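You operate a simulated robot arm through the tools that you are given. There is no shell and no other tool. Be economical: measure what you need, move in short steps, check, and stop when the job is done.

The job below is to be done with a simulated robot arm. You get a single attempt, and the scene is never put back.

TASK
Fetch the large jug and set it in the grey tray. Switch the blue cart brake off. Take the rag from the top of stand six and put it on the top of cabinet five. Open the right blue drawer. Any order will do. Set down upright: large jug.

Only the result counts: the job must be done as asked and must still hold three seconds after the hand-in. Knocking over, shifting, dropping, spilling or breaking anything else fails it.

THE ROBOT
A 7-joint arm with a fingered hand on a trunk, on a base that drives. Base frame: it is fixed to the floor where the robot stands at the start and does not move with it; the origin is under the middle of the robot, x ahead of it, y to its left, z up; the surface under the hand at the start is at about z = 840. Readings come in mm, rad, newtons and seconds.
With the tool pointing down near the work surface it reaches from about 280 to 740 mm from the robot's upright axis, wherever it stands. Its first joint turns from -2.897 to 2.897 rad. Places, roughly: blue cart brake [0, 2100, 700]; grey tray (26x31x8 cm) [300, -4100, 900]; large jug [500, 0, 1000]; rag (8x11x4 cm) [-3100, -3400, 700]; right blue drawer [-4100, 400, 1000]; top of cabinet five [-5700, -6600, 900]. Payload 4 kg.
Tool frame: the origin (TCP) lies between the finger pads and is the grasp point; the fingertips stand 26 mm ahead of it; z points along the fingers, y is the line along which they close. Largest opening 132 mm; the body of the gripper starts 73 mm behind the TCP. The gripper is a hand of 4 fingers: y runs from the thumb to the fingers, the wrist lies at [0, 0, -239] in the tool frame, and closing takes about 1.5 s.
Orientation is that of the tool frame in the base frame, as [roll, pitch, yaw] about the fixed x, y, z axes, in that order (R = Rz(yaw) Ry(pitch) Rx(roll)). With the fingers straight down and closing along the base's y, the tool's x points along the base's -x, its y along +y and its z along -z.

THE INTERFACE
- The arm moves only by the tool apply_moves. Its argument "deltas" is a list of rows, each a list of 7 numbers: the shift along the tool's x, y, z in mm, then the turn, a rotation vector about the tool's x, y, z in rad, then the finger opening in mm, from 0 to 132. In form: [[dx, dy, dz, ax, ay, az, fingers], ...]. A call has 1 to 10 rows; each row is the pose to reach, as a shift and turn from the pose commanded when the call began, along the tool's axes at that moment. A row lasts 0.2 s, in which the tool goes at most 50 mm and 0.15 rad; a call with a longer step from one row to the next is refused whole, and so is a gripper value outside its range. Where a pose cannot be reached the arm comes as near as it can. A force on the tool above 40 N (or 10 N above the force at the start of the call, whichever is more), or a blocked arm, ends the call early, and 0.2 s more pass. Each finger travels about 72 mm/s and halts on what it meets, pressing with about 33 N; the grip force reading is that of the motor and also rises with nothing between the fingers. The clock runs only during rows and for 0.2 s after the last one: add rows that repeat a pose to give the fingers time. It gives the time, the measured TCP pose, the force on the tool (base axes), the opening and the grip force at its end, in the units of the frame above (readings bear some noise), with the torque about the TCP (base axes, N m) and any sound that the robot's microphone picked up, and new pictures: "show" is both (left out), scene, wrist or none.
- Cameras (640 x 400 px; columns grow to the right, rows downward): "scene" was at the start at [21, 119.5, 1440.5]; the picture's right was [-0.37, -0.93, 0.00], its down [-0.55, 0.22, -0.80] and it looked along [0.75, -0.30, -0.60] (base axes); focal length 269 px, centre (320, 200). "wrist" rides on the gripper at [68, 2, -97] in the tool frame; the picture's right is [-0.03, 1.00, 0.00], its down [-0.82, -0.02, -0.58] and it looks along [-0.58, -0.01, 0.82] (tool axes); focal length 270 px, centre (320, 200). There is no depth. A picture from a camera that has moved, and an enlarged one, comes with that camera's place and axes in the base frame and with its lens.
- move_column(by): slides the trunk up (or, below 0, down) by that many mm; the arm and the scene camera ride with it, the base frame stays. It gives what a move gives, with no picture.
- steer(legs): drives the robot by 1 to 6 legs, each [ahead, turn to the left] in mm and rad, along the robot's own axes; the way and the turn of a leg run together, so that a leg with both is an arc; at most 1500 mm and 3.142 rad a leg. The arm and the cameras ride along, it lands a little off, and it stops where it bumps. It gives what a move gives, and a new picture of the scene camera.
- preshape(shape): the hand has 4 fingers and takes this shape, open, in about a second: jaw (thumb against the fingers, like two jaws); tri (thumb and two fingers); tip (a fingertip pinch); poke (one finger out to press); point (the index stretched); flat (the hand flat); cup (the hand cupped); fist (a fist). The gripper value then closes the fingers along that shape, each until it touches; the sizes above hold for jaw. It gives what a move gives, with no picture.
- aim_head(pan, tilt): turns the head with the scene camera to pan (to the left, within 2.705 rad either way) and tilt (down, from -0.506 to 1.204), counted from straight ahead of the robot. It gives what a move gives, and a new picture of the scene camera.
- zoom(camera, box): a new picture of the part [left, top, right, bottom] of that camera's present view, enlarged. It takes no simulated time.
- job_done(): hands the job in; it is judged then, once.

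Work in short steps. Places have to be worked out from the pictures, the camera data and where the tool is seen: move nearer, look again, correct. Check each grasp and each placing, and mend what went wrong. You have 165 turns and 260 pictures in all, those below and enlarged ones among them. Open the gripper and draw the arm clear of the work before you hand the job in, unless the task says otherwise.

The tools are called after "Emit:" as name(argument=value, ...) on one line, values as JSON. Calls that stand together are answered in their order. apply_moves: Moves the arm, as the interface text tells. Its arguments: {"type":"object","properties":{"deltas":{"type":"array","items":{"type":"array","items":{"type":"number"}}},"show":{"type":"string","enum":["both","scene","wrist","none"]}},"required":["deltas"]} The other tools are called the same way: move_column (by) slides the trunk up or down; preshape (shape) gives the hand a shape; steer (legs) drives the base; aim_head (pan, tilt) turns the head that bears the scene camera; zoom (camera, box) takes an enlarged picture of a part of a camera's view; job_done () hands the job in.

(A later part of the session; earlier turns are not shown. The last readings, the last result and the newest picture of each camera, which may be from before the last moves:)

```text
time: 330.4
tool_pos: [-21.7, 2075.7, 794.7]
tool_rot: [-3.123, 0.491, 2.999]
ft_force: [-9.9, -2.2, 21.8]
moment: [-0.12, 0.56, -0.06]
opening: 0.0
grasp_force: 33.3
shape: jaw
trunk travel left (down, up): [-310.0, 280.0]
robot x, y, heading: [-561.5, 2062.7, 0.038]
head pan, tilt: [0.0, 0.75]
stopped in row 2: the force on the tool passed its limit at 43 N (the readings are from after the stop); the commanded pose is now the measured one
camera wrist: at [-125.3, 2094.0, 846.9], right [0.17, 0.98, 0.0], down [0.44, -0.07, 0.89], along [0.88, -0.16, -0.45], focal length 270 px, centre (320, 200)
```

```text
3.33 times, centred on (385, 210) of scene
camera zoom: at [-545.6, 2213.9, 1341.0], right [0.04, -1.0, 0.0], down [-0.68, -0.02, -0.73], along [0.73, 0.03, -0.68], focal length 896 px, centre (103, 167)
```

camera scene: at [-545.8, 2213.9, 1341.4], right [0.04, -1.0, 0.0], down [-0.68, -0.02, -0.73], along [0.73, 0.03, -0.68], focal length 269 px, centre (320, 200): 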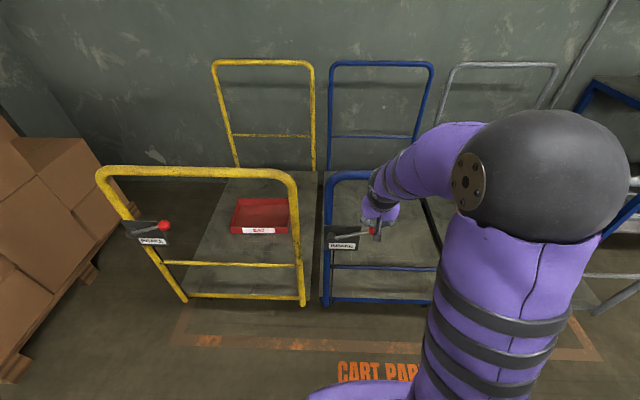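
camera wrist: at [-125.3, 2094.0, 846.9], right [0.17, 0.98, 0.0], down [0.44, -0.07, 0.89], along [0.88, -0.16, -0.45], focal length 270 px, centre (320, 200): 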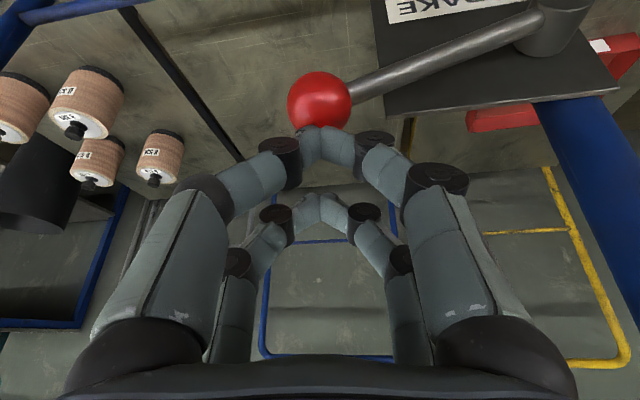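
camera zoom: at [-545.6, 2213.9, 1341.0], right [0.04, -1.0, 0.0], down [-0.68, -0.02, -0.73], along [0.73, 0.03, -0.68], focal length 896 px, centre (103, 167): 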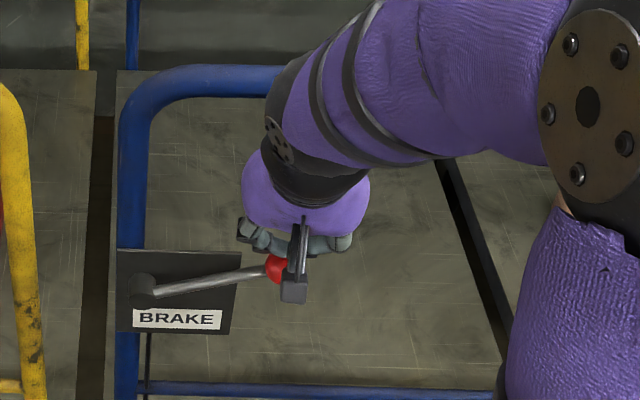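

It is at a firm stop downward, so the brake releases upward. I withdraw, back off 150 mm, and turn the hand to point forward so the closed fingers can lift the ball from beneath.

Emit:
apply_moves(deltas=[[0, 0, -40, 0, 0, 0, 0], [0, 0, -80, 0, 0, 0, 0]], show="none")

Emit:
steer(legs=[[-150, 0]])

Emit:
apply_moves(deltas=[[-6, 0, 8, 0, -0.14, 0, 0], [-12, 0, 16, 0, -0.28, 0, 0], [-18, 0, 24, 0, -0.42, 0, 0], [-24, 0, 32, 0, -0.56, 0, 0], [-30, 0, 40, 0, -0.7, 0, 0], [-36, 0, 48, 0, -0.84, 0, 0], [-42, 0, 56, 0, -0.98, 0, 0], [-42, 0, 56, 0, -1.06, 0, 0], [-42, 0, 56, 0, -1.06, 0, 0]], show="both")

```text
time: 331.0
tool_pos: [-55.7, 2084.2, 861.6]
tool_rot: [-3.123, 0.484, 3.002]
ft_force: [-0.9, 0.7, 0.5]
moment: [0.03, 0.01, -0.01]
opening: 0.0
grasp_force: 32.8
shape: jaw
trunk travel left (down, up): [-310.0, 280.0]
robot x, y, heading: [-561.6, 2062.7, 0.037]
head pan, tilt: [0.0, 0.75]
```

```text
time: 332.4
tool_pos: [-205.7, 2078.9, 861.8]
tool_rot: [-3.122, 0.484, 2.997]
ft_force: [0.2, -0.5, 0.5]
moment: [0.01, 0.0, -0.01]
opening: 0.3
grasp_force: 33.2
shape: jaw
trunk travel left (down, up): [-310.0, 280.0]
robot x, y, heading: [-706.1, 2055.6, 0.034]
head pan, tilt: [0.0, 0.75]
camera scene: at [-693.7, 2208.6, 1341.1], right [0.03, -1.0, 0.0], down [-0.68, -0.02, -0.73], along [0.73, 0.03, -0.68], focal length 269 px, centre (320, 200)
```

scene: 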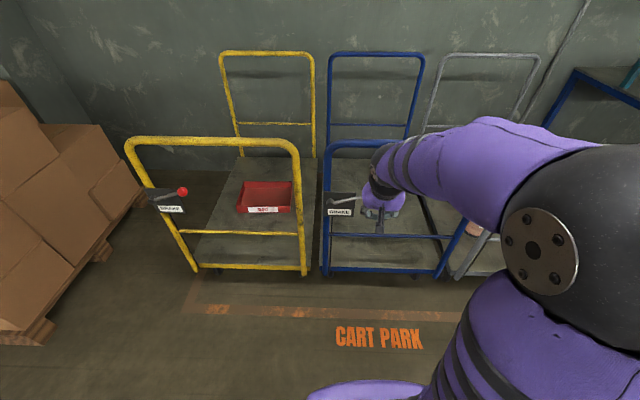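

```text
time: 334.4
tool_pos: [-144.4, 2069.2, 832.3]
tool_rot: [-2.565, 1.539, -2.718]
ft_force: [0.5, 0.5, 0.1]
moment: [0.01, -0.01, -0.01]
opening: 0.0
grasp_force: 33.2
shape: jaw
out of reach, approached as far as the arm can: row 3
trunk travel left (down, up): [-310.0, 280.0]
robot x, y, heading: [-709.5, 2056.9, 0.038]
head pan, tilt: [0.0, 0.75]
camera scene: at [-693.8, 2208.6, 1341.0], right [0.03, -1.0, 0.0], down [-0.68, -0.02, -0.73], along [0.73, 0.03, -0.68], focal length 269 px, centre (320, 200)
camera wrist: at [-241.0, 2083.6, 765.5], right [0.15, 0.99, 0.01], down [-0.55, 0.08, 0.83], along [0.82, -0.13, 0.56], focal length 270 px, centre (320, 200)
```

scene: 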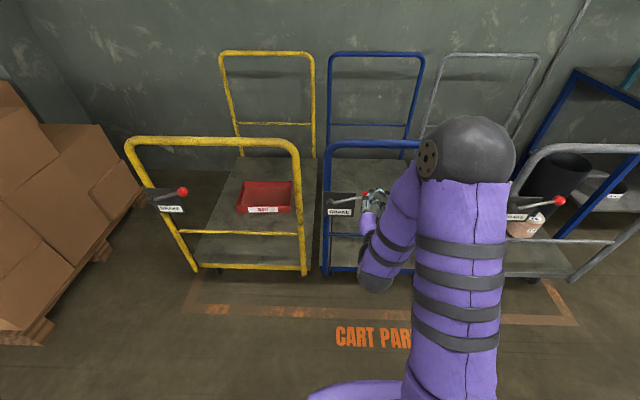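
wrist: 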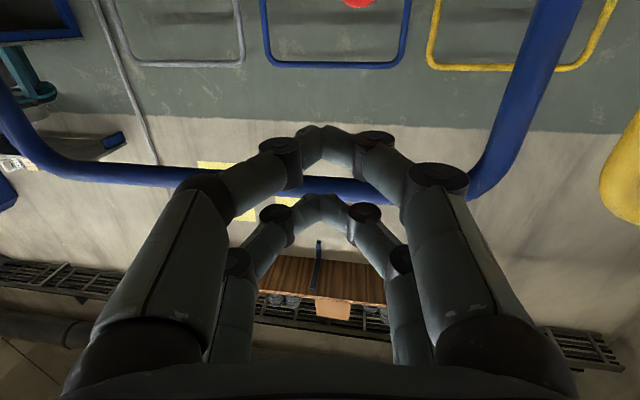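

The hand points forward. I lower the trunk 147 mm so the fingers pass under the ball.

Emit:
move_column(by=-147)

Emit:
apply_moves(deltas=[[0, 5, 25, 0, 0, 0, 0], [0, 12, 50, 0, 0, 0, 0], [0, 18, 75, 0, 0, 0, 0], [0, 18, 75, 0, 0, 0, 0]], show="both")

Emit:
zoom(camera="scene", box=[310, 140, 440, 280])

```text
time: 336.1
tool_pos: [-144.4, 2067.9, 685.8]
tool_rot: [-2.562, 1.54, -2.714]
ft_force: [-0.2, -0.2, -0.6]
moment: [0.02, -0.03, 0.03]
opening: 0.2
grasp_force: 33.1
shape: jaw
trunk travel left (down, up): [-163.0, 427.0]
robot x, y, heading: [-711.7, 2058.1, 0.034]
head pan, tilt: [0.0, 0.75]
```

```text
time: 337.1
tool_pos: [-67.2, 2074.2, 685.7]
tool_rot: [-2.558, 1.542, -2.708]
ft_force: [0.3, 0.4, -1.0]
moment: [0.02, 0.04, 0.01]
opening: 0.0
grasp_force: 32.8
shape: jaw
trunk travel left (down, up): [-163.0, 427.0]
robot x, y, heading: [-708.0, 2054.7, 0.037]
head pan, tilt: [0.0, 0.75]
camera scene: at [-693.9, 2208.6, 1194.0], right [0.03, -1.0, 0.0], down [-0.68, -0.02, -0.73], along [0.73, 0.03, -0.68], focal length 269 px, centre (320, 200)
camera wrist: at [-163.6, 2089.2, 617.8], right [0.15, 0.99, 0.01], down [-0.55, 0.08, 0.83], along [0.82, -0.13, 0.56], focal length 270 px, centre (320, 200)
```

scene: 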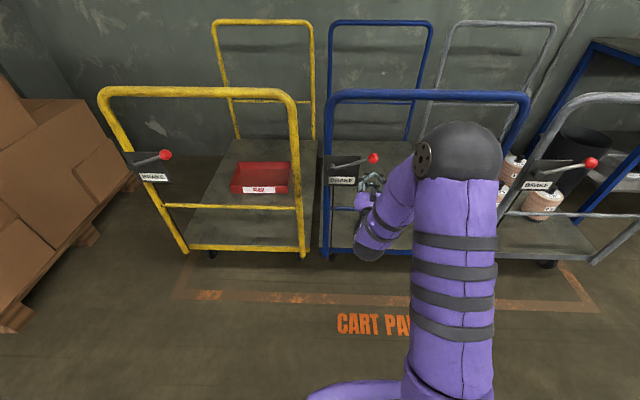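
wrist: 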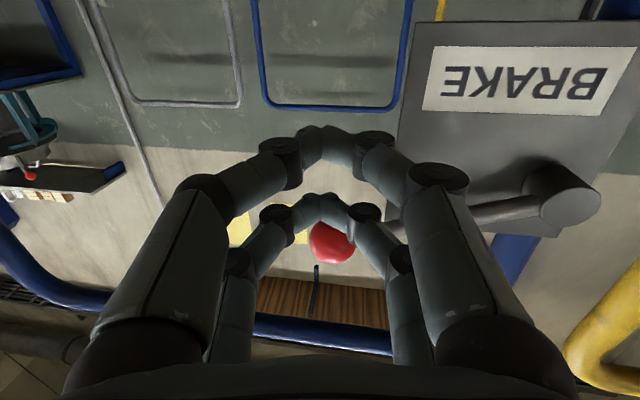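

```text
2.86 times, centred on (375, 210) of scene
camera zoom: at [-693.9, 2208.6, 1194.0], right [0.03, -1.0, 0.0], down [-0.68, -0.02, -0.73], along [0.73, 0.03, -0.68], focal length 768 px, centre (163, 171)
```

zoom: 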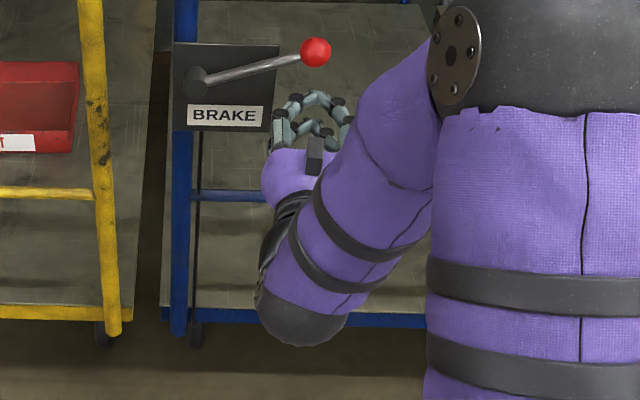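

The ball is right above and ahead. I advance 33 mm under it, then lift in steps.

Emit:
apply_moves(deltas=[[3, 2, 17, 0, 0, 0, 0], [3, 4, 34, 0, 0, 0, 0], [3, 4, 34, 0, 0, 0, 0]], show="wrist")

Emit:
apply_moves(deltas=[[-6, 0, 0, 0, 0, 0, 0], [-12, 0, 0, 0, 0, 0, 0], [-18, 0, 0, 0, 0, 0, 0], [-25, 0, 0, 0, 0, 0, 0], [-32, 0, 0, 0, 0, 0, 0], [-39, 0, 0, 0, 0, 0, 0], [-46, 0, 0, 0, 0, 0, 0]], show="both")

```text
time: 337.9
tool_pos: [-33.9, 2073.1, 679.7]
tool_rot: [-2.553, 1.541, -2.707]
ft_force: [-0.1, -0.6, -0.3]
moment: [0.01, -0.01, -0.07]
opening: 0.0
grasp_force: 33.2
shape: jaw
trunk travel left (down, up): [-163.0, 427.0]
robot x, y, heading: [-710.1, 2052.8, 0.033]
head pan, tilt: [0.0, 0.75]
camera wrist: at [-130.4, 2087.1, 613.2], right [0.15, 0.99, 0.01], down [-0.55, 0.08, 0.83], along [0.82, -0.13, 0.56], focal length 270 px, centre (320, 200)
```

wrist: 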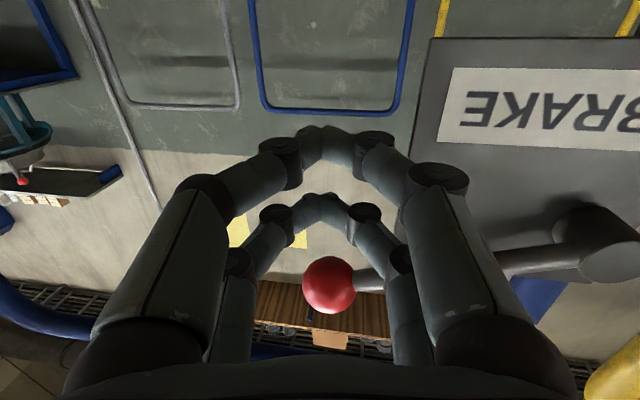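

```text
time: 339.5
tool_pos: [-30.8, 2073.0, 725.0]
tool_rot: [-2.566, 1.54, -2.716]
ft_force: [-0.9, 0.0, -2.4]
moment: [-0.11, 0.0, 0.02]
opening: 0.0
grasp_force: 33.0
shape: jaw
trunk travel left (down, up): [-163.0, 427.0]
robot x, y, heading: [-712.7, 2062.6, 0.032]
head pan, tilt: [0.0, 0.75]
camera scene: at [-693.7, 2208.7, 1194.0], right [0.03, -1.0, 0.0], down [-0.68, -0.02, -0.73], along [0.73, 0.03, -0.68], focal length 269 px, centre (320, 200)
camera wrist: at [-129.0, 2088.6, 658.3], right [0.15, 0.99, 0.01], down [-0.55, 0.08, 0.83], along [0.82, -0.13, 0.56], focal length 270 px, centre (320, 200)
```

scene: 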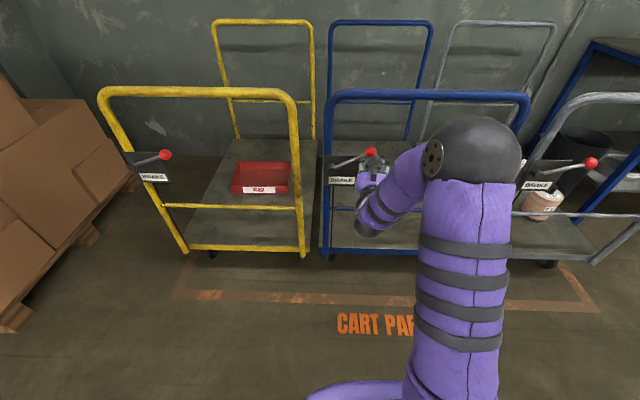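
wrist: 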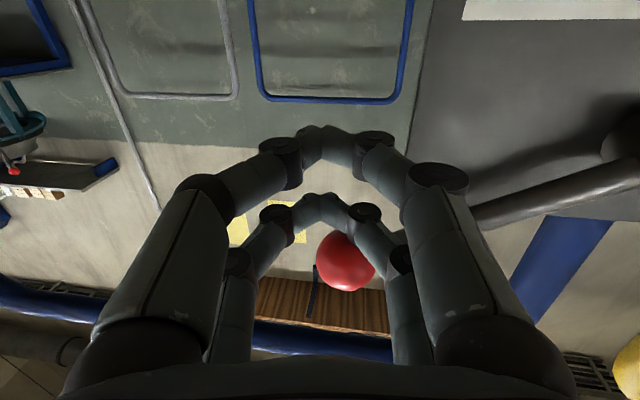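

The lever rises easily, so up is the working direction. I keep lifting, following its arc toward +y.

Emit:
apply_moves(deltas=[[-7, 5, -6, 0, 0, 0, 0], [-14, 10, -10, 0, 0, 0, 0], [-21, 16, -10, 0, 0, 0, 0], [-27, 22, -10, 0, 0, 0, 0], [-33, 28, -10, 0, 0, 0, 0], [-38, 34, -10, 0, 0, 0, 0], [-43, 40, -10, 0, 0, 0, 0]], show="both")

Emit:
zoom(camera="scene", box=[310, 100, 440, 240])

```text
time: 341.1
tool_pos: [-35.5, 2116.7, 767.6]
tool_rot: [-2.549, 1.542, -2.701]
ft_force: [0.0, -0.4, -0.5]
moment: [0.03, -0.01, -0.02]
opening: 0.1
grasp_force: 32.8
shape: jaw
trunk travel left (down, up): [-163.0, 427.0]
robot x, y, heading: [-708.3, 2055.6, 0.039]
head pan, tilt: [0.0, 0.75]
camera scene: at [-693.8, 2208.5, 1194.1], right [0.03, -1.0, 0.0], down [-0.68, -0.02, -0.73], along [0.73, 0.03, -0.68], focal length 269 px, centre (320, 200)
camera wrist: at [-131.3, 2130.1, 701.5], right [0.15, 0.99, 0.01], down [-0.55, 0.08, 0.83], along [0.82, -0.13, 0.56], focal length 270 px, centre (320, 200)
```

scene: 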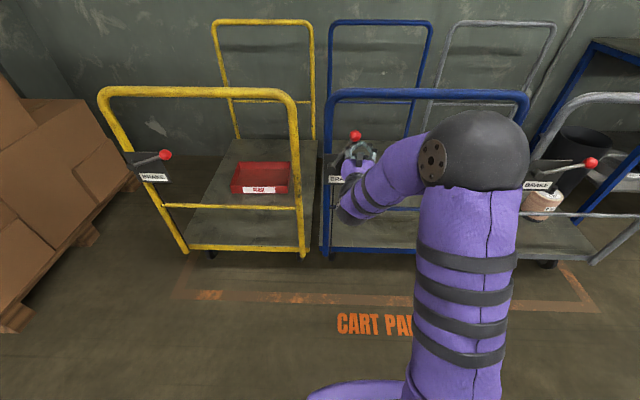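
wrist: 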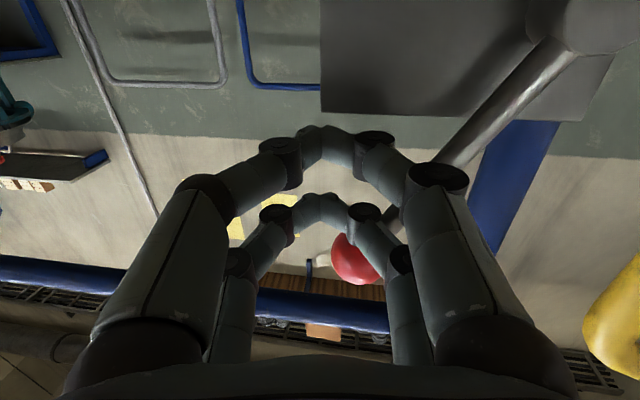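

```text
2.86 times, centred on (375, 170) of scene
camera zoom: at [-693.8, 2208.5, 1194.1], right [0.03, -1.0, 0.0], down [-0.68, -0.02, -0.73], along [0.73, 0.03, -0.68], focal length 768 px, centre (163, 286)
```

zoom: 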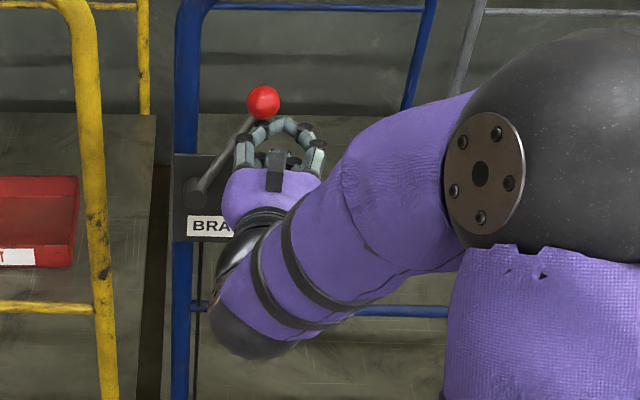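

The lever now stands at about 55–60°. I keep following the arc, mostly toward +y.

Emit:
apply_moves(deltas=[[-5, 8, 0, 0, 0, 0, 0], [-10, 16, 0, 0, 0, 0, 0], [-14, 24, 0, 0, 0, 0, 0], [-18, 32, 0, 0, 0, 0, 0], [-20, 40, 0, 0, 0, 0, 0], [-20, 48, 0, 0, 0, 0, 0]], show="both")

Emit:
zoom(camera="scene", box=[310, 100, 440, 240])

```text
time: 342.5
tool_pos: [-28.1, 2163.0, 788.2]
tool_rot: [-2.561, 1.54, -2.712]
ft_force: [0.0, -0.8, -0.3]
moment: [-0.01, -0.01, -0.03]
opening: 0.0
grasp_force: 33.3
shape: jaw
trunk travel left (down, up): [-163.0, 427.0]
robot x, y, heading: [-710.8, 2053.1, 0.031]
head pan, tilt: [0.0, 0.75]
camera scene: at [-693.8, 2208.6, 1194.1], right [0.03, -1.0, 0.0], down [-0.68, -0.02, -0.73], along [0.73, 0.03, -0.68], focal length 269 px, centre (320, 200)
camera wrist: at [-124.2, 2178.3, 720.4], right [0.15, 0.99, 0.01], down [-0.55, 0.08, 0.83], along [0.82, -0.13, 0.56], focal length 270 px, centre (320, 200)
```

scene: 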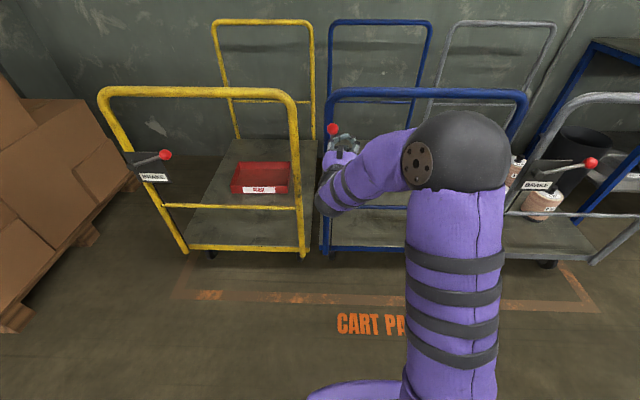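
wrist: 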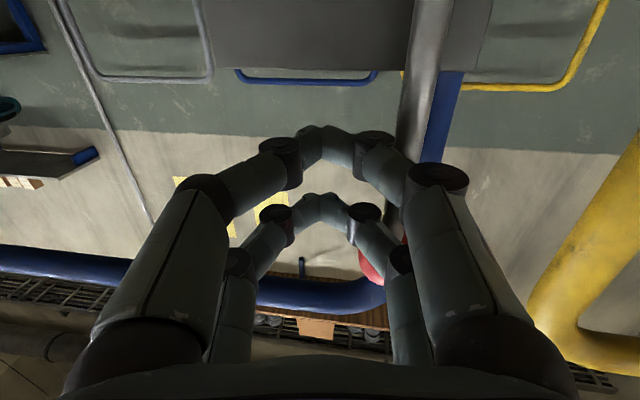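

```text
2.86 times, centred on (375, 170) of scene
camera zoom: at [-693.8, 2208.6, 1194.1], right [0.03, -1.0, 0.0], down [-0.68, -0.02, -0.73], along [0.73, 0.03, -0.68], focal length 768 px, centre (163, 286)
```

zoom: 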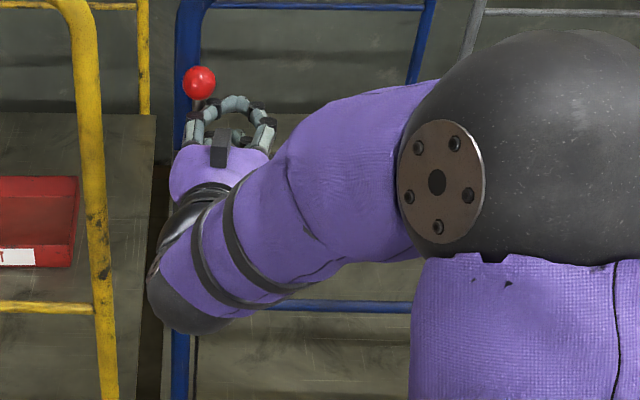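

The lever is upright now, still with no resistance. I keep pushing toward +y to find the end of its travel.

Emit:
apply_moves(deltas=[[0, 8, 0, 0, 0, 0, 0], [0, 16, 0, 0, 0, 0, 0], [2, 24, 0, 0, 0, 0, 0], [4, 32, 0, 0, 0, 0, 0], [6, 40, 0, 0, 0, 0, 0]], show="both")

Emit:
zoom(camera="scene", box=[280, 100, 410, 240])

```text
time: 343.7
tool_pos: [-21.1, 2202.7, 779.1]
tool_rot: [-2.561, 1.539, -2.713]
ft_force: [-0.5, -0.4, 0.2]
moment: [0.01, -0.01, 0.0]
opening: 0.1
grasp_force: 32.9
shape: jaw
trunk travel left (down, up): [-163.0, 427.0]
robot x, y, heading: [-710.5, 2057.6, 0.038]
head pan, tilt: [0.0, 0.75]
camera scene: at [-693.8, 2208.5, 1194.1], right [0.03, -1.0, 0.0], down [-0.68, -0.02, -0.73], along [0.73, 0.03, -0.68], focal length 269 px, centre (320, 200)
camera wrist: at [-117.8, 2218.1, 713.0], right [0.15, 0.99, 0.01], down [-0.55, 0.08, 0.83], along [0.82, -0.13, 0.56], focal length 270 px, centre (320, 200)
```

scene: 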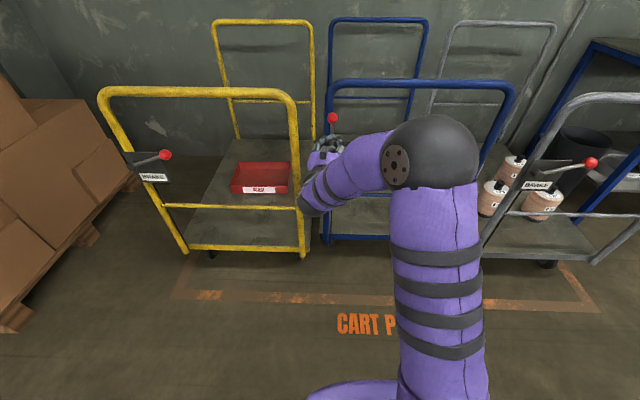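
wrist: 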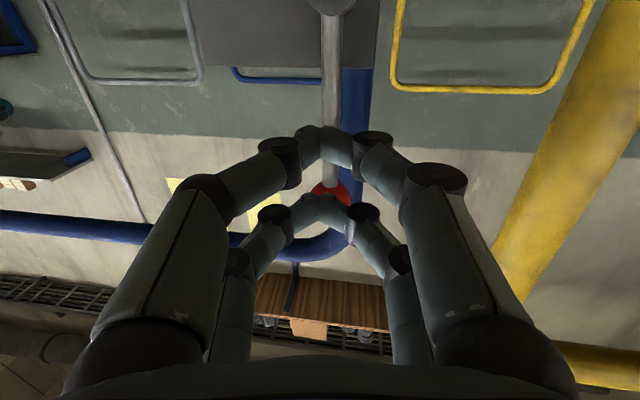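

```text
2.86 times, centred on (345, 170) of scene
camera zoom: at [-693.8, 2208.5, 1194.1], right [0.03, -1.0, 0.0], down [-0.68, -0.02, -0.73], along [0.73, 0.03, -0.68], focal length 768 px, centre (249, 286)
```

zoom: 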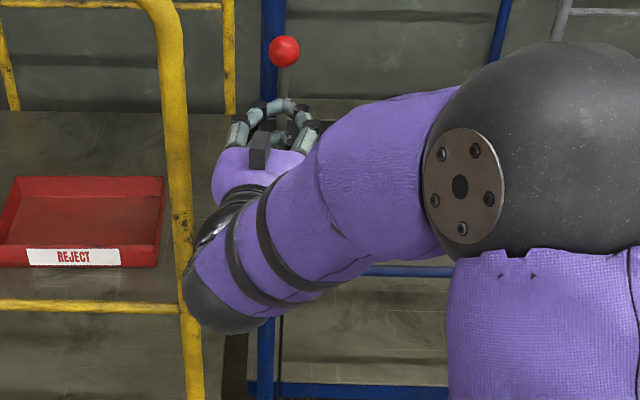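

Oops: the fingertips slid against the shaft and rolled the now-freed cart a little in +x (~40 mm). I back the hand straight out and assess.

Emit:
apply_moves(deltas=[[0, -6, -25, 0, 0, 0, 0], [0, -12, -60, 0, 0, 0, 0], [0, -12, -90, 0, 0, 0, 0]], show="both")

Emit:
zoom(camera="scene", box=[280, 60, 540, 270])

```text
time: 344.5
tool_pos: [-111.9, 2204.0, 783.7]
tool_rot: [-2.568, 1.54, -2.721]
ft_force: [0.6, 0.4, -0.1]
moment: [0.01, -0.03, -0.03]
opening: 0.0
grasp_force: 33.1
shape: jaw
trunk travel left (down, up): [-163.0, 427.0]
robot x, y, heading: [-709.9, 2058.1, 0.033]
head pan, tilt: [0.0, 0.75]
camera scene: at [-693.6, 2208.6, 1194.0], right [0.03, -1.0, 0.0], down [-0.68, -0.02, -0.73], along [0.73, 0.03, -0.68], focal length 269 px, centre (320, 200)
camera wrist: at [-208.9, 2219.2, 717.0], right [0.15, 0.99, 0.01], down [-0.55, 0.08, 0.83], along [0.82, -0.13, 0.56], focal length 270 px, centre (320, 200)
```

scene: 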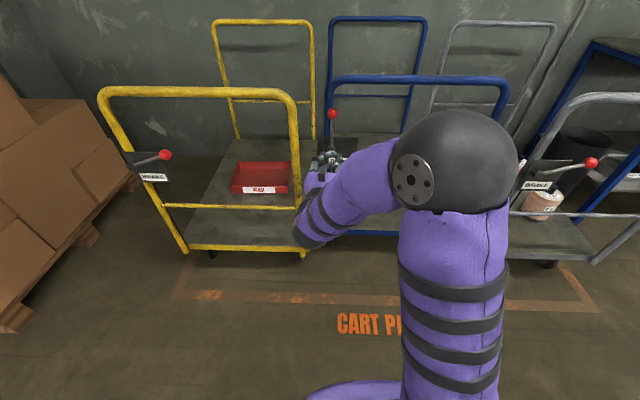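
wrist: 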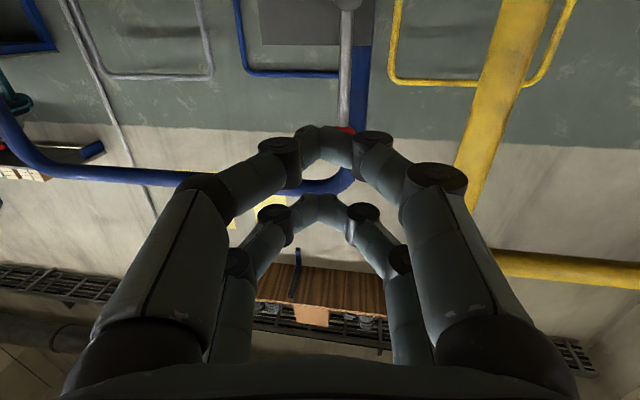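

```text
1.90 times, centred on (410, 165) of scene
camera zoom: at [-693.6, 2208.6, 1194.0], right [0.03, -1.0, 0.0], down [-0.68, -0.02, -0.73], along [0.73, 0.03, -0.68], focal length 512 px, centre (149, 267)
```

zoom: 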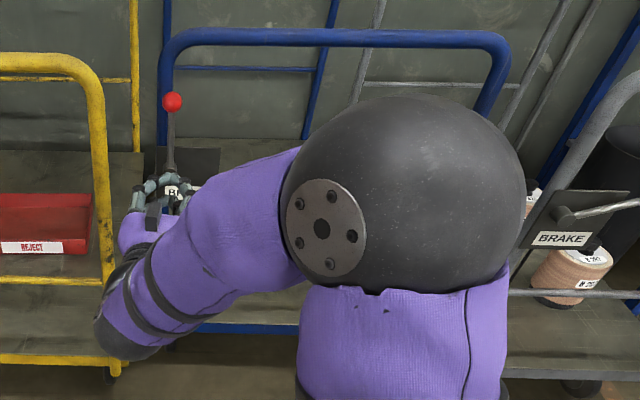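

The cart is still creeping (+~90 mm). I raise the trunk and turn the hand to point down, so I can grasp the hoop bar and bring the cart back.

Emit:
move_column(by=330)

Emit:
apply_moves(deltas=[[0, 0, 0, 0, 0.148, 0, 30], [0, 0, 0, 0, 0.296, 0, 60], [0, 0, 0, 0, 0.444, 0, 90], [0, 0, 0, 0, 0.592, 0, 110], [0, 0, 0, 0, 0.74, 0, 110], [0, 0, 0, 0, 0.888, 0, 110], [0, 0, 0, 0, 1.036, 0, 110], [0, 0, 0, 0, 1.184, 0, 110], [0, 0, 0, 0, 1.332, 0, 110], [0, 0, 0, 0, 1.48, 0, 110]], show="scene")

```text
time: 347.8
tool_pos: [-112.7, 2203.5, 1114.6]
tool_rot: [-2.559, 1.541, -2.71]
ft_force: [1.1, -0.1, 0.4]
moment: [0.03, -0.02, 0.03]
opening: 0.1
grasp_force: 32.7
shape: jaw
trunk travel left (down, up): [-493.0, 97.0]
robot x, y, heading: [-710.5, 2057.3, 0.039]
head pan, tilt: [0.0, 0.75]
```

```text
time: 350.0
tool_pos: [-111.8, 2204.0, 1113.1]
tool_rot: [-3.125, 0.062, 2.993]
ft_force: [-0.3, -0.2, -0.2]
moment: [0.02, -0.03, -0.01]
opening: 110.0
grasp_force: 0.1
shape: jaw
trunk travel left (down, up): [-493.0, 97.0]
robot x, y, heading: [-709.5, 2056.0, 0.034]
head pan, tilt: [0.0, 0.75]
camera scene: at [-693.4, 2208.7, 1524.0], right [0.03, -1.0, 0.0], down [-0.68, -0.02, -0.73], along [0.73, 0.03, -0.68], focal length 269 px, centre (320, 200)
```

scene: 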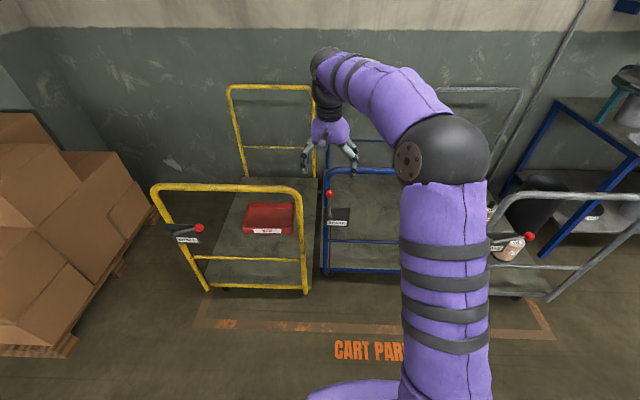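

The blue hoop is about 98 mm ahead of the yellow and grey ones, which were in line at the start. I turn the hand to close along x.

Emit:
apply_moves(deltas=[[0, 0, 0, 0, 0, 0.147, 110], [0, 0, 0, 0, 0, 0.294, 110], [0, 0, 0, 0, 0, 0.441, 110], [0, 0, 0, 0, 0, 0.588, 110], [0, 0, 0, 0, 0, 0.735, 110], [0, 0, 0, 0, 0, 0.882, 110], [0, 0, 0, 0, 0, 1.029, 110], [0, 0, 0, 0, 0, 1.176, 110], [0, 0, 0, 0, 0, 1.323, 110], [0, 0, 0, 0, 0, 1.42, 110]], show="scene")

Emit:
zoom(camera="scene", box=[140, 140, 640, 320])

```text
time: 352.2
tool_pos: [-112.3, 2204.7, 1113.7]
tool_rot: [3.08, 0.027, 1.568]
ft_force: [-0.3, 0.0, 0.0]
moment: [-0.03, 0.05, 0.02]
opening: 109.9
grasp_force: 0.0
shape: jaw
trunk travel left (down, up): [-493.0, 97.0]
robot x, y, heading: [-708.9, 2059.6, 0.037]
head pan, tilt: [0.0, 0.75]
camera scene: at [-693.8, 2208.7, 1524.0], right [0.03, -1.0, 0.0], down [-0.68, -0.02, -0.73], along [0.73, 0.03, -0.68], focal length 269 px, centre (320, 200)
```

scene: 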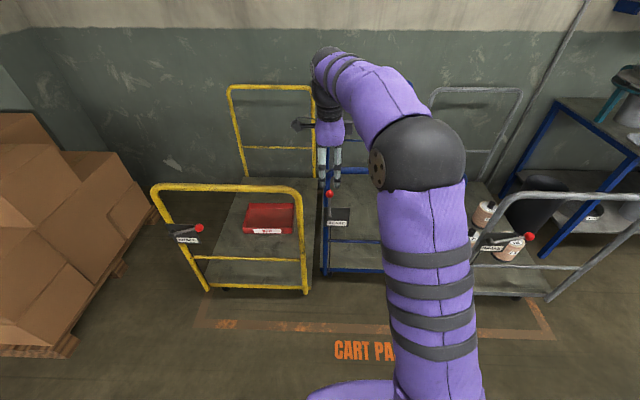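

```text
1.28 times, centred on (390, 230) of scene
camera zoom: at [-693.8, 2208.7, 1524.0], right [0.03, -1.0, 0.0], down [-0.68, -0.02, -0.73], along [0.73, 0.03, -0.68], focal length 344 px, centre (230, 162)
```

zoom: 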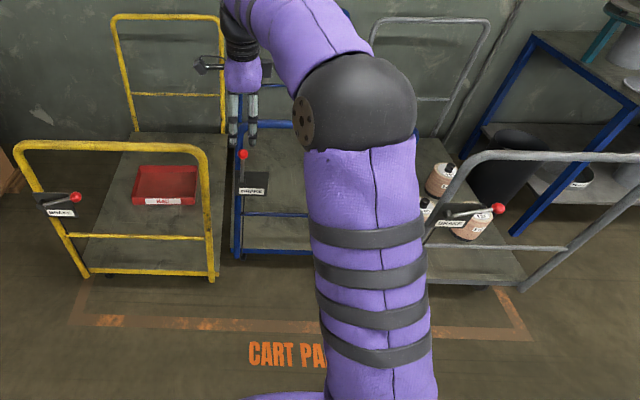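

The cart has stopped at about +98 mm. I drive 200 mm nearer and place the open hand over the hoop bar.

Emit:
steer(legs=[[190, 0]])

Emit:
apply_moves(deltas=[[-45, 0, 0, 0, 0, 0, 120], [-90, 0, 10, 0, 0, 0, 120], [-130, 0, 30, 0, 0, 0, 120], [-130, 0, 70, 0, 0, 0, 120], [-130, 0, 110, 0, 0, 0, 120], [-130, 0, 110, 0, 0, 0, 120]], show="both")

```text
time: 353.7
tool_pos: [78.8, 2212.8, 1113.6]
tool_rot: [3.081, 0.025, 1.571]
ft_force: [-0.7, -0.3, -0.3]
moment: [-0.01, -0.01, -0.01]
opening: 109.9
grasp_force: 0.1
shape: jaw
trunk travel left (down, up): [-493.0, 97.0]
robot x, y, heading: [-520.6, 2060.0, 0.035]
head pan, tilt: [0.0, 0.75]
camera scene: at [-502.3, 2215.8, 1524.0], right [0.04, -1.0, 0.0], down [-0.68, -0.03, -0.73], along [0.73, 0.03, -0.68], focal length 269 px, centre (320, 200)
```

scene: 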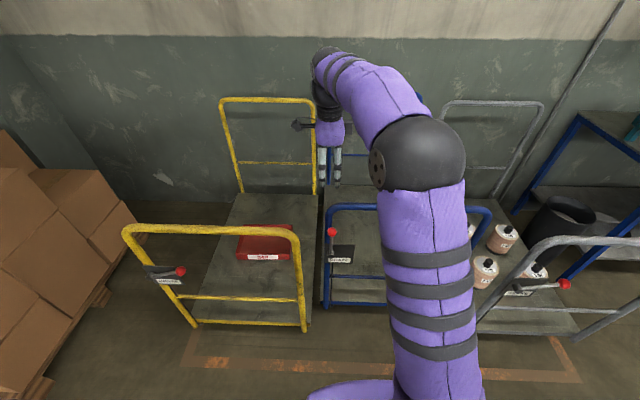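

```text
time: 355.1
tool_pos: [87.0, 2080.9, 1007.3]
tool_rot: [3.077, 0.025, 1.573]
ft_force: [0.1, 0.2, -0.4]
moment: [0.0, 0.02, 0.0]
opening: 120.0
grasp_force: 0.0
shape: jaw
trunk travel left (down, up): [-493.0, 97.0]
robot x, y, heading: [-519.0, 2064.2, 0.035]
head pan, tilt: [0.0, 0.75]
camera scene: at [-502.5, 2215.7, 1524.1], right [0.04, -1.0, 0.0], down [-0.68, -0.03, -0.73], along [0.73, 0.03, -0.68], focal length 269 px, centre (320, 200)
camera wrist: at [83.4, 2150.0, 1102.2], right [1.0, -0.02, 0.06], down [-0.06, -0.8, 0.6], along [0.04, -0.6, -0.8], focal length 270 px, centre (320, 200)
```

scene: 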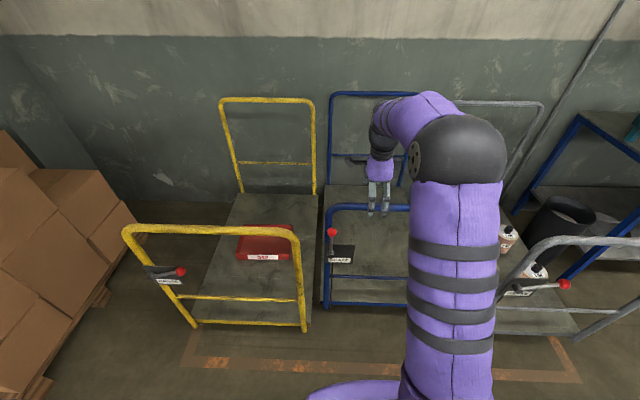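
wrist: 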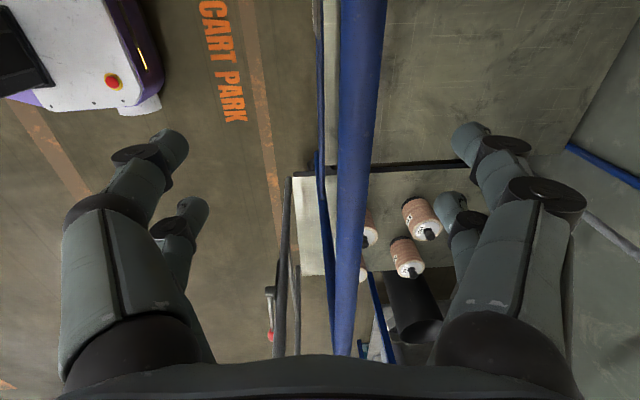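

The bar is at x≈117, between the fingers. I centre on it, lower to z≈925, and close.

Emit:
apply_moves(deltas=[[0, 15, 20, 0, 0, 0, 120], [0, 30, 45, 0, 0, 0, 120], [0, 30, 80, 0, 0, 0, 120], [0, 30, 80, 0, 0, 0, 120]], show="wrist")

```text
time: 356.1
tool_pos: [120.6, 2076.5, 931.0]
tool_rot: [3.079, 0.026, 1.574]
ft_force: [-0.5, 0.9, -0.2]
moment: [0.03, 0.0, 0.0]
opening: 119.8
grasp_force: 0.1
shape: jaw
trunk travel left (down, up): [-493.0, 97.0]
robot x, y, heading: [-515.4, 2060.9, 0.039]
head pan, tilt: [0.0, 0.75]
camera wrist: at [118.0, 2146.7, 1024.4], right [1.0, -0.02, 0.06], down [-0.06, -0.8, 0.6], along [0.04, -0.6, -0.8], focal length 270 px, centre (320, 200)
```

wrist: 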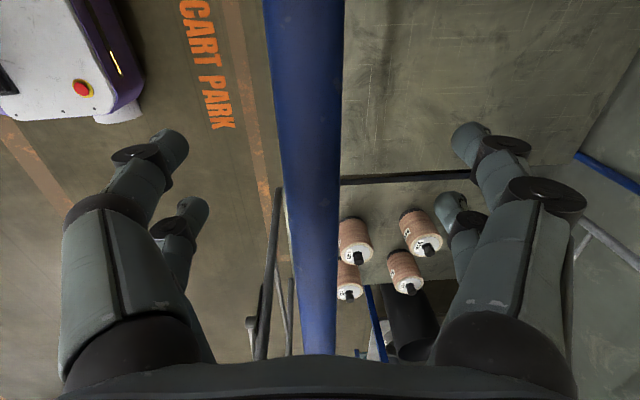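

Centred. I lower 14 mm more and close on the bar.

Emit:
apply_moves(deltas=[[0, -2, 7, 0, 0, 0, 120], [0, -2, 14, 0, 0, 0, 90], [0, -2, 14, 0, 0, 0, 60], [0, -2, 14, 0, 0, 0, 30], [0, -2, 14, 0, 0, 0, 10], [0, -2, 14, 0, 0, 0, 10], [0, -2, 14, 0, 0, 0, 10], [0, -2, 14, 0, 0, 0, 10]], show="both")

```text
time: 357.9
tool_pos: [119.6, 2077.4, 916.7]
tool_rot: [3.08, 0.026, 1.573]
ft_force: [0.3, 1.5, -1.2]
moment: [-0.02, 0.02, 0.0]
opening: 10.0
grasp_force: 0.0
shape: jaw
trunk travel left (down, up): [-493.0, 97.0]
robot x, y, heading: [-517.5, 2061.9, 0.037]
head pan, tilt: [0.0, 0.75]
camera scene: at [-502.7, 2215.7, 1524.0], right [0.04, -1.0, 0.0], down [-0.68, -0.03, -0.73], along [0.73, 0.03, -0.68], focal length 269 px, centre (320, 200)
camera wrist: at [116.7, 2147.1, 1010.8], right [1.0, -0.02, 0.06], down [-0.06, -0.8, 0.6], along [0.04, -0.6, -0.8], focal length 270 px, centre (320, 200)
```

scene: 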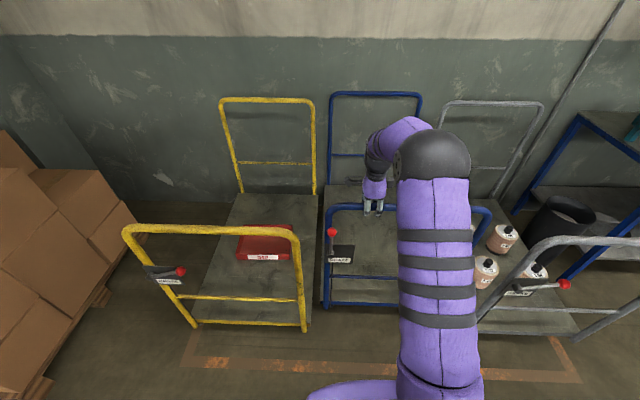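
wrist: 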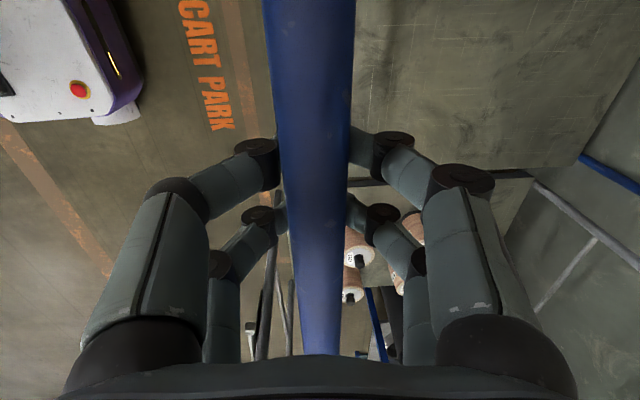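

The fingers encircle the bar. I pull slowly toward the robot by 80 mm and compare with the other hoops.

Emit:
apply_moves(deltas=[[0, -8, 0, 0, 0, 0, 10], [0, -17, 0, 0, 0, 0, 10], [0, -27, 0, 0, 0, 0, 10], [0, -37, 0, 0, 0, 0, 10], [0, -47, 0, 0, 0, 0, 10], [0, -57, 0, 0, 0, 0, 10], [0, -67, 0, 0, 0, 0, 10], [0, -75, 0, 0, 0, 0, 10], [0, -80, 0, 0, 0, 0, 10], [0, -80, 0, 0, 0, 0, 10]], show="both")

```text
time: 360.1
tool_pos: [38.6, 2076.6, 910.7]
tool_rot: [3.08, 0.027, 1.573]
ft_force: [-0.7, 0.5, 0.0]
moment: [0.0, 0.01, 0.05]
opening: 10.2
grasp_force: 0.0
shape: jaw
trunk travel left (down, up): [-493.0, 97.0]
robot x, y, heading: [-517.6, 2062.6, 0.037]
head pan, tilt: [0.0, 0.75]
camera scene: at [-502.9, 2215.7, 1524.1], right [0.04, -1.0, 0.0], down [-0.68, -0.03, -0.73], along [0.73, 0.03, -0.68], focal length 269 px, centre (320, 200)
camera wrist: at [35.7, 2147.7, 1004.9], right [1.0, -0.02, 0.06], down [-0.06, -0.8, 0.6], along [0.04, -0.6, -0.8], focal length 270 px, centre (320, 200)
```

scene: 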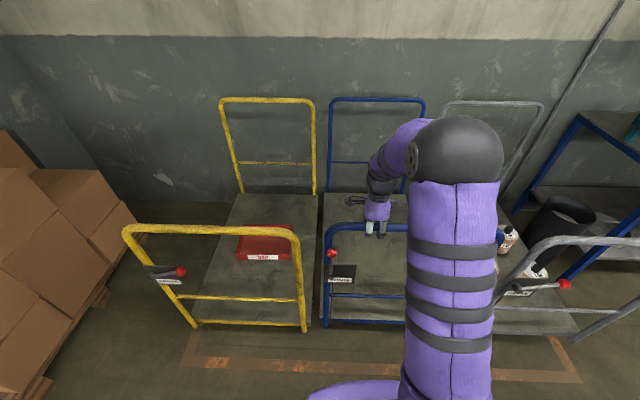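
wrist: 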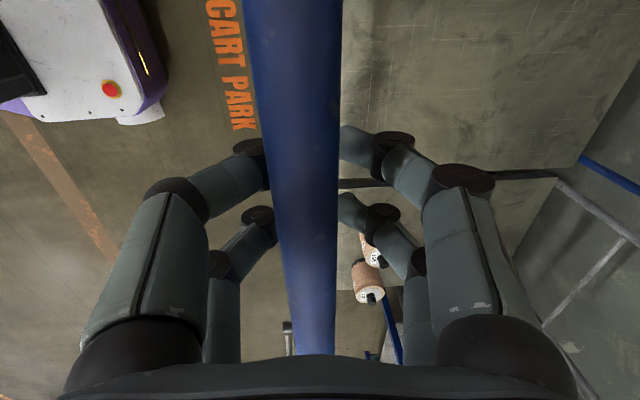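

Nearly aligned with the yellow hoop. I zoom in to compare and see whether it has stopped.

Emit:
apply_moves(deltas=[[0, 0, 0, 0, 0, 0, 10], [0, 0, 0, 0, 0, 0, 10], [0, 0, 0, 0, 0, 0, 10]], show="none")

Emit:
zoom(camera="scene", box=[110, 80, 430, 350])

Emit:
zoom(camera="scene", box=[280, 180, 430, 340])

```text
time: 360.9
tool_pos: [40.7, 2076.6, 911.2]
tool_rot: [3.079, 0.026, 1.573]
ft_force: [0.1, -0.7, -0.3]
moment: [0.03, 0.01, 0.01]
opening: 10.6
grasp_force: 0.0
shape: jaw
trunk travel left (down, up): [-493.0, 97.0]
robot x, y, heading: [-519.1, 2060.2, 0.036]
head pan, tilt: [0.0, 0.75]
```

```text
1.48 times, centred on (270, 215) of scene
camera zoom: at [-502.7, 2215.7, 1524.0], right [0.04, -1.0, 0.0], down [-0.68, -0.03, -0.73], along [0.73, 0.03, -0.68], focal length 398 px, centre (394, 178)
```

zoom: 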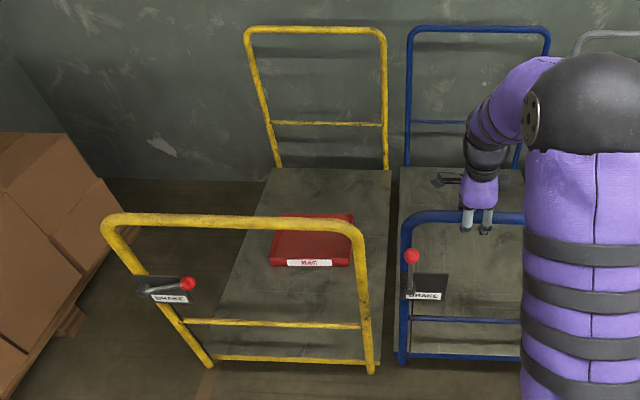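

```text
2.50 times, centred on (355, 260) of scene
camera zoom: at [-502.7, 2215.7, 1524.0], right [0.04, -1.0, 0.0], down [-0.68, -0.03, -0.73], along [0.73, 0.03, -0.68], focal length 672 px, centre (232, 50)
```

zoom: 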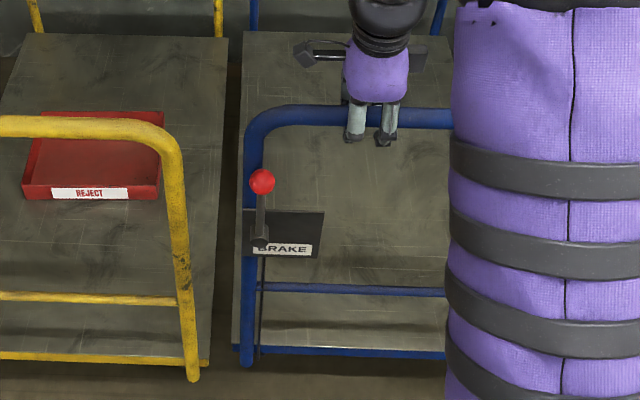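

Comparing with views before the shift (label and bars), about 34 mm remain. I pull that much more, slowly.

Emit:
apply_moves(deltas=[[0, -4, 0, 0, 0, 0, 10], [0, -9, 0, 0, 0, 0, 10], [0, -14, 0, 0, 0, 0, 10], [0, -19, 0, 0, 0, 0, 10], [0, -24, 0, 0, 0, 0, 10], [0, -29, 0, 0, 0, 0, 10], [0, -33, 0, 0, 0, 0, 10], [0, -33, 0, 0, 0, 0, 10], [0, -33, 0, 0, 0, 0, 10], [0, -33, 0, 0, 0, 0, 10]], show="both")

Emit:
zoom(camera="scene", box=[280, 180, 430, 340])

Emit:
zoom(camera="scene", box=[110, 80, 430, 350])

```text
time: 363.1
tool_pos: [6.9, 2076.1, 908.6]
tool_rot: [3.081, 0.026, 1.575]
ft_force: [-0.7, 0.5, 0.1]
moment: [0.01, 0.02, 0.03]
opening: 10.2
grasp_force: 0.2
shape: jaw
trunk travel left (down, up): [-493.0, 97.0]
robot x, y, heading: [-519.0, 2064.0, 0.038]
head pan, tilt: [0.0, 0.75]
camera scene: at [-502.8, 2215.7, 1524.0], right [0.04, -1.0, 0.0], down [-0.68, -0.03, -0.73], along [0.73, 0.03, -0.68], focal length 269 px, centre (320, 200)
camera wrist: at [3.1, 2147.1, 1002.7], right [1.0, -0.02, 0.06], down [-0.06, -0.8, 0.6], along [0.04, -0.6, -0.8], focal length 270 px, centre (320, 200)
```

scene: 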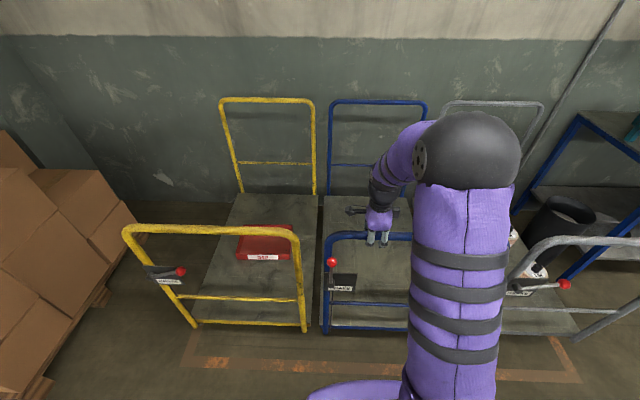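
wrist: 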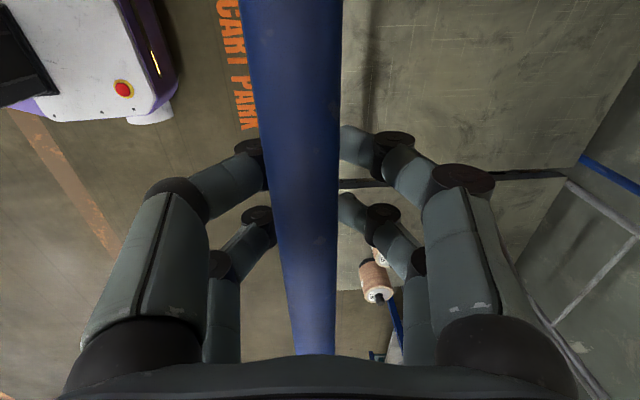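

```text
2.50 times, centred on (355, 260) of scene
camera zoom: at [-502.8, 2215.7, 1524.0], right [0.04, -1.0, 0.0], down [-0.68, -0.03, -0.73], along [0.73, 0.03, -0.68], focal length 672 px, centre (232, 50)
```

zoom: 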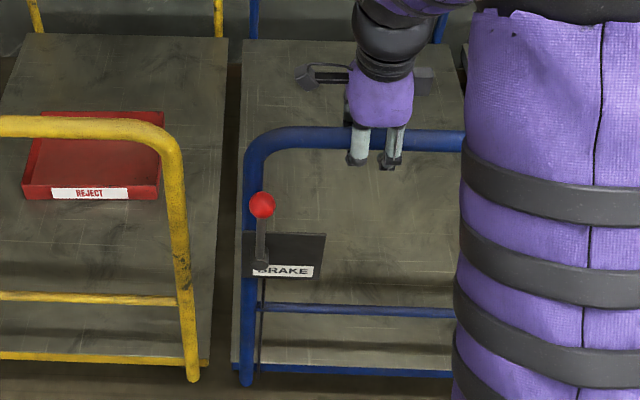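

```text
1.48 times, centred on (270, 215) of scene
camera zoom: at [-502.8, 2215.7, 1524.0], right [0.04, -1.0, 0.0], down [-0.68, -0.03, -0.73], along [0.73, 0.03, -0.68], focal length 398 px, centre (394, 178)
```

zoom: 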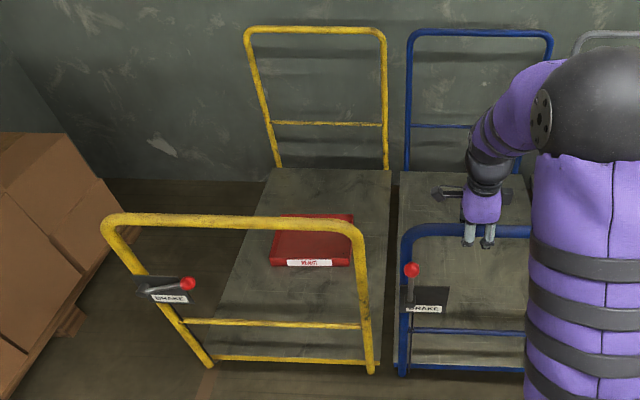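

The blue cart is back in line (label within ~6 mm of its original spot). I open the fingers and rise carefully.

Emit:
apply_moves(deltas=[[0, 0, 0, 0, 0, 0, 30], [0, 0, 0, 0, 0, 0, 50], [0, 0, 0, 0, 0, 0, 75], [0, 0, 0, 0, 0, 0, 100], [0, 0, 0, 0, 0, 0, 125], [0, 0, 0, 0, 0, 0, 130], [0, 0, 0, 0, 0, 0, 130], [0, 0, 0, 0, 0, 0, 130], [0, 0, 0, 0, 0, 0, 130]], show="wrist")

```text
time: 365.1
tool_pos: [6.8, 2076.3, 908.4]
tool_rot: [3.079, 0.026, 1.572]
ft_force: [-0.5, -0.2, -0.3]
moment: [0.0, 0.01, -0.01]
opening: 129.8
grasp_force: 0.0
shape: jaw
trunk travel left (down, up): [-493.0, 97.0]
robot x, y, heading: [-520.1, 2061.1, 0.038]
head pan, tilt: [0.0, 0.75]
camera wrist: at [3.2, 2147.1, 1002.7], right [1.0, -0.02, 0.06], down [-0.06, -0.8, 0.6], along [0.04, -0.6, -0.8], focal length 270 px, centre (320, 200)
```

wrist: 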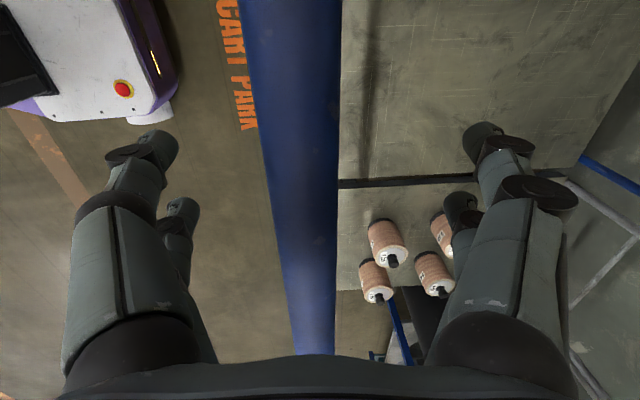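

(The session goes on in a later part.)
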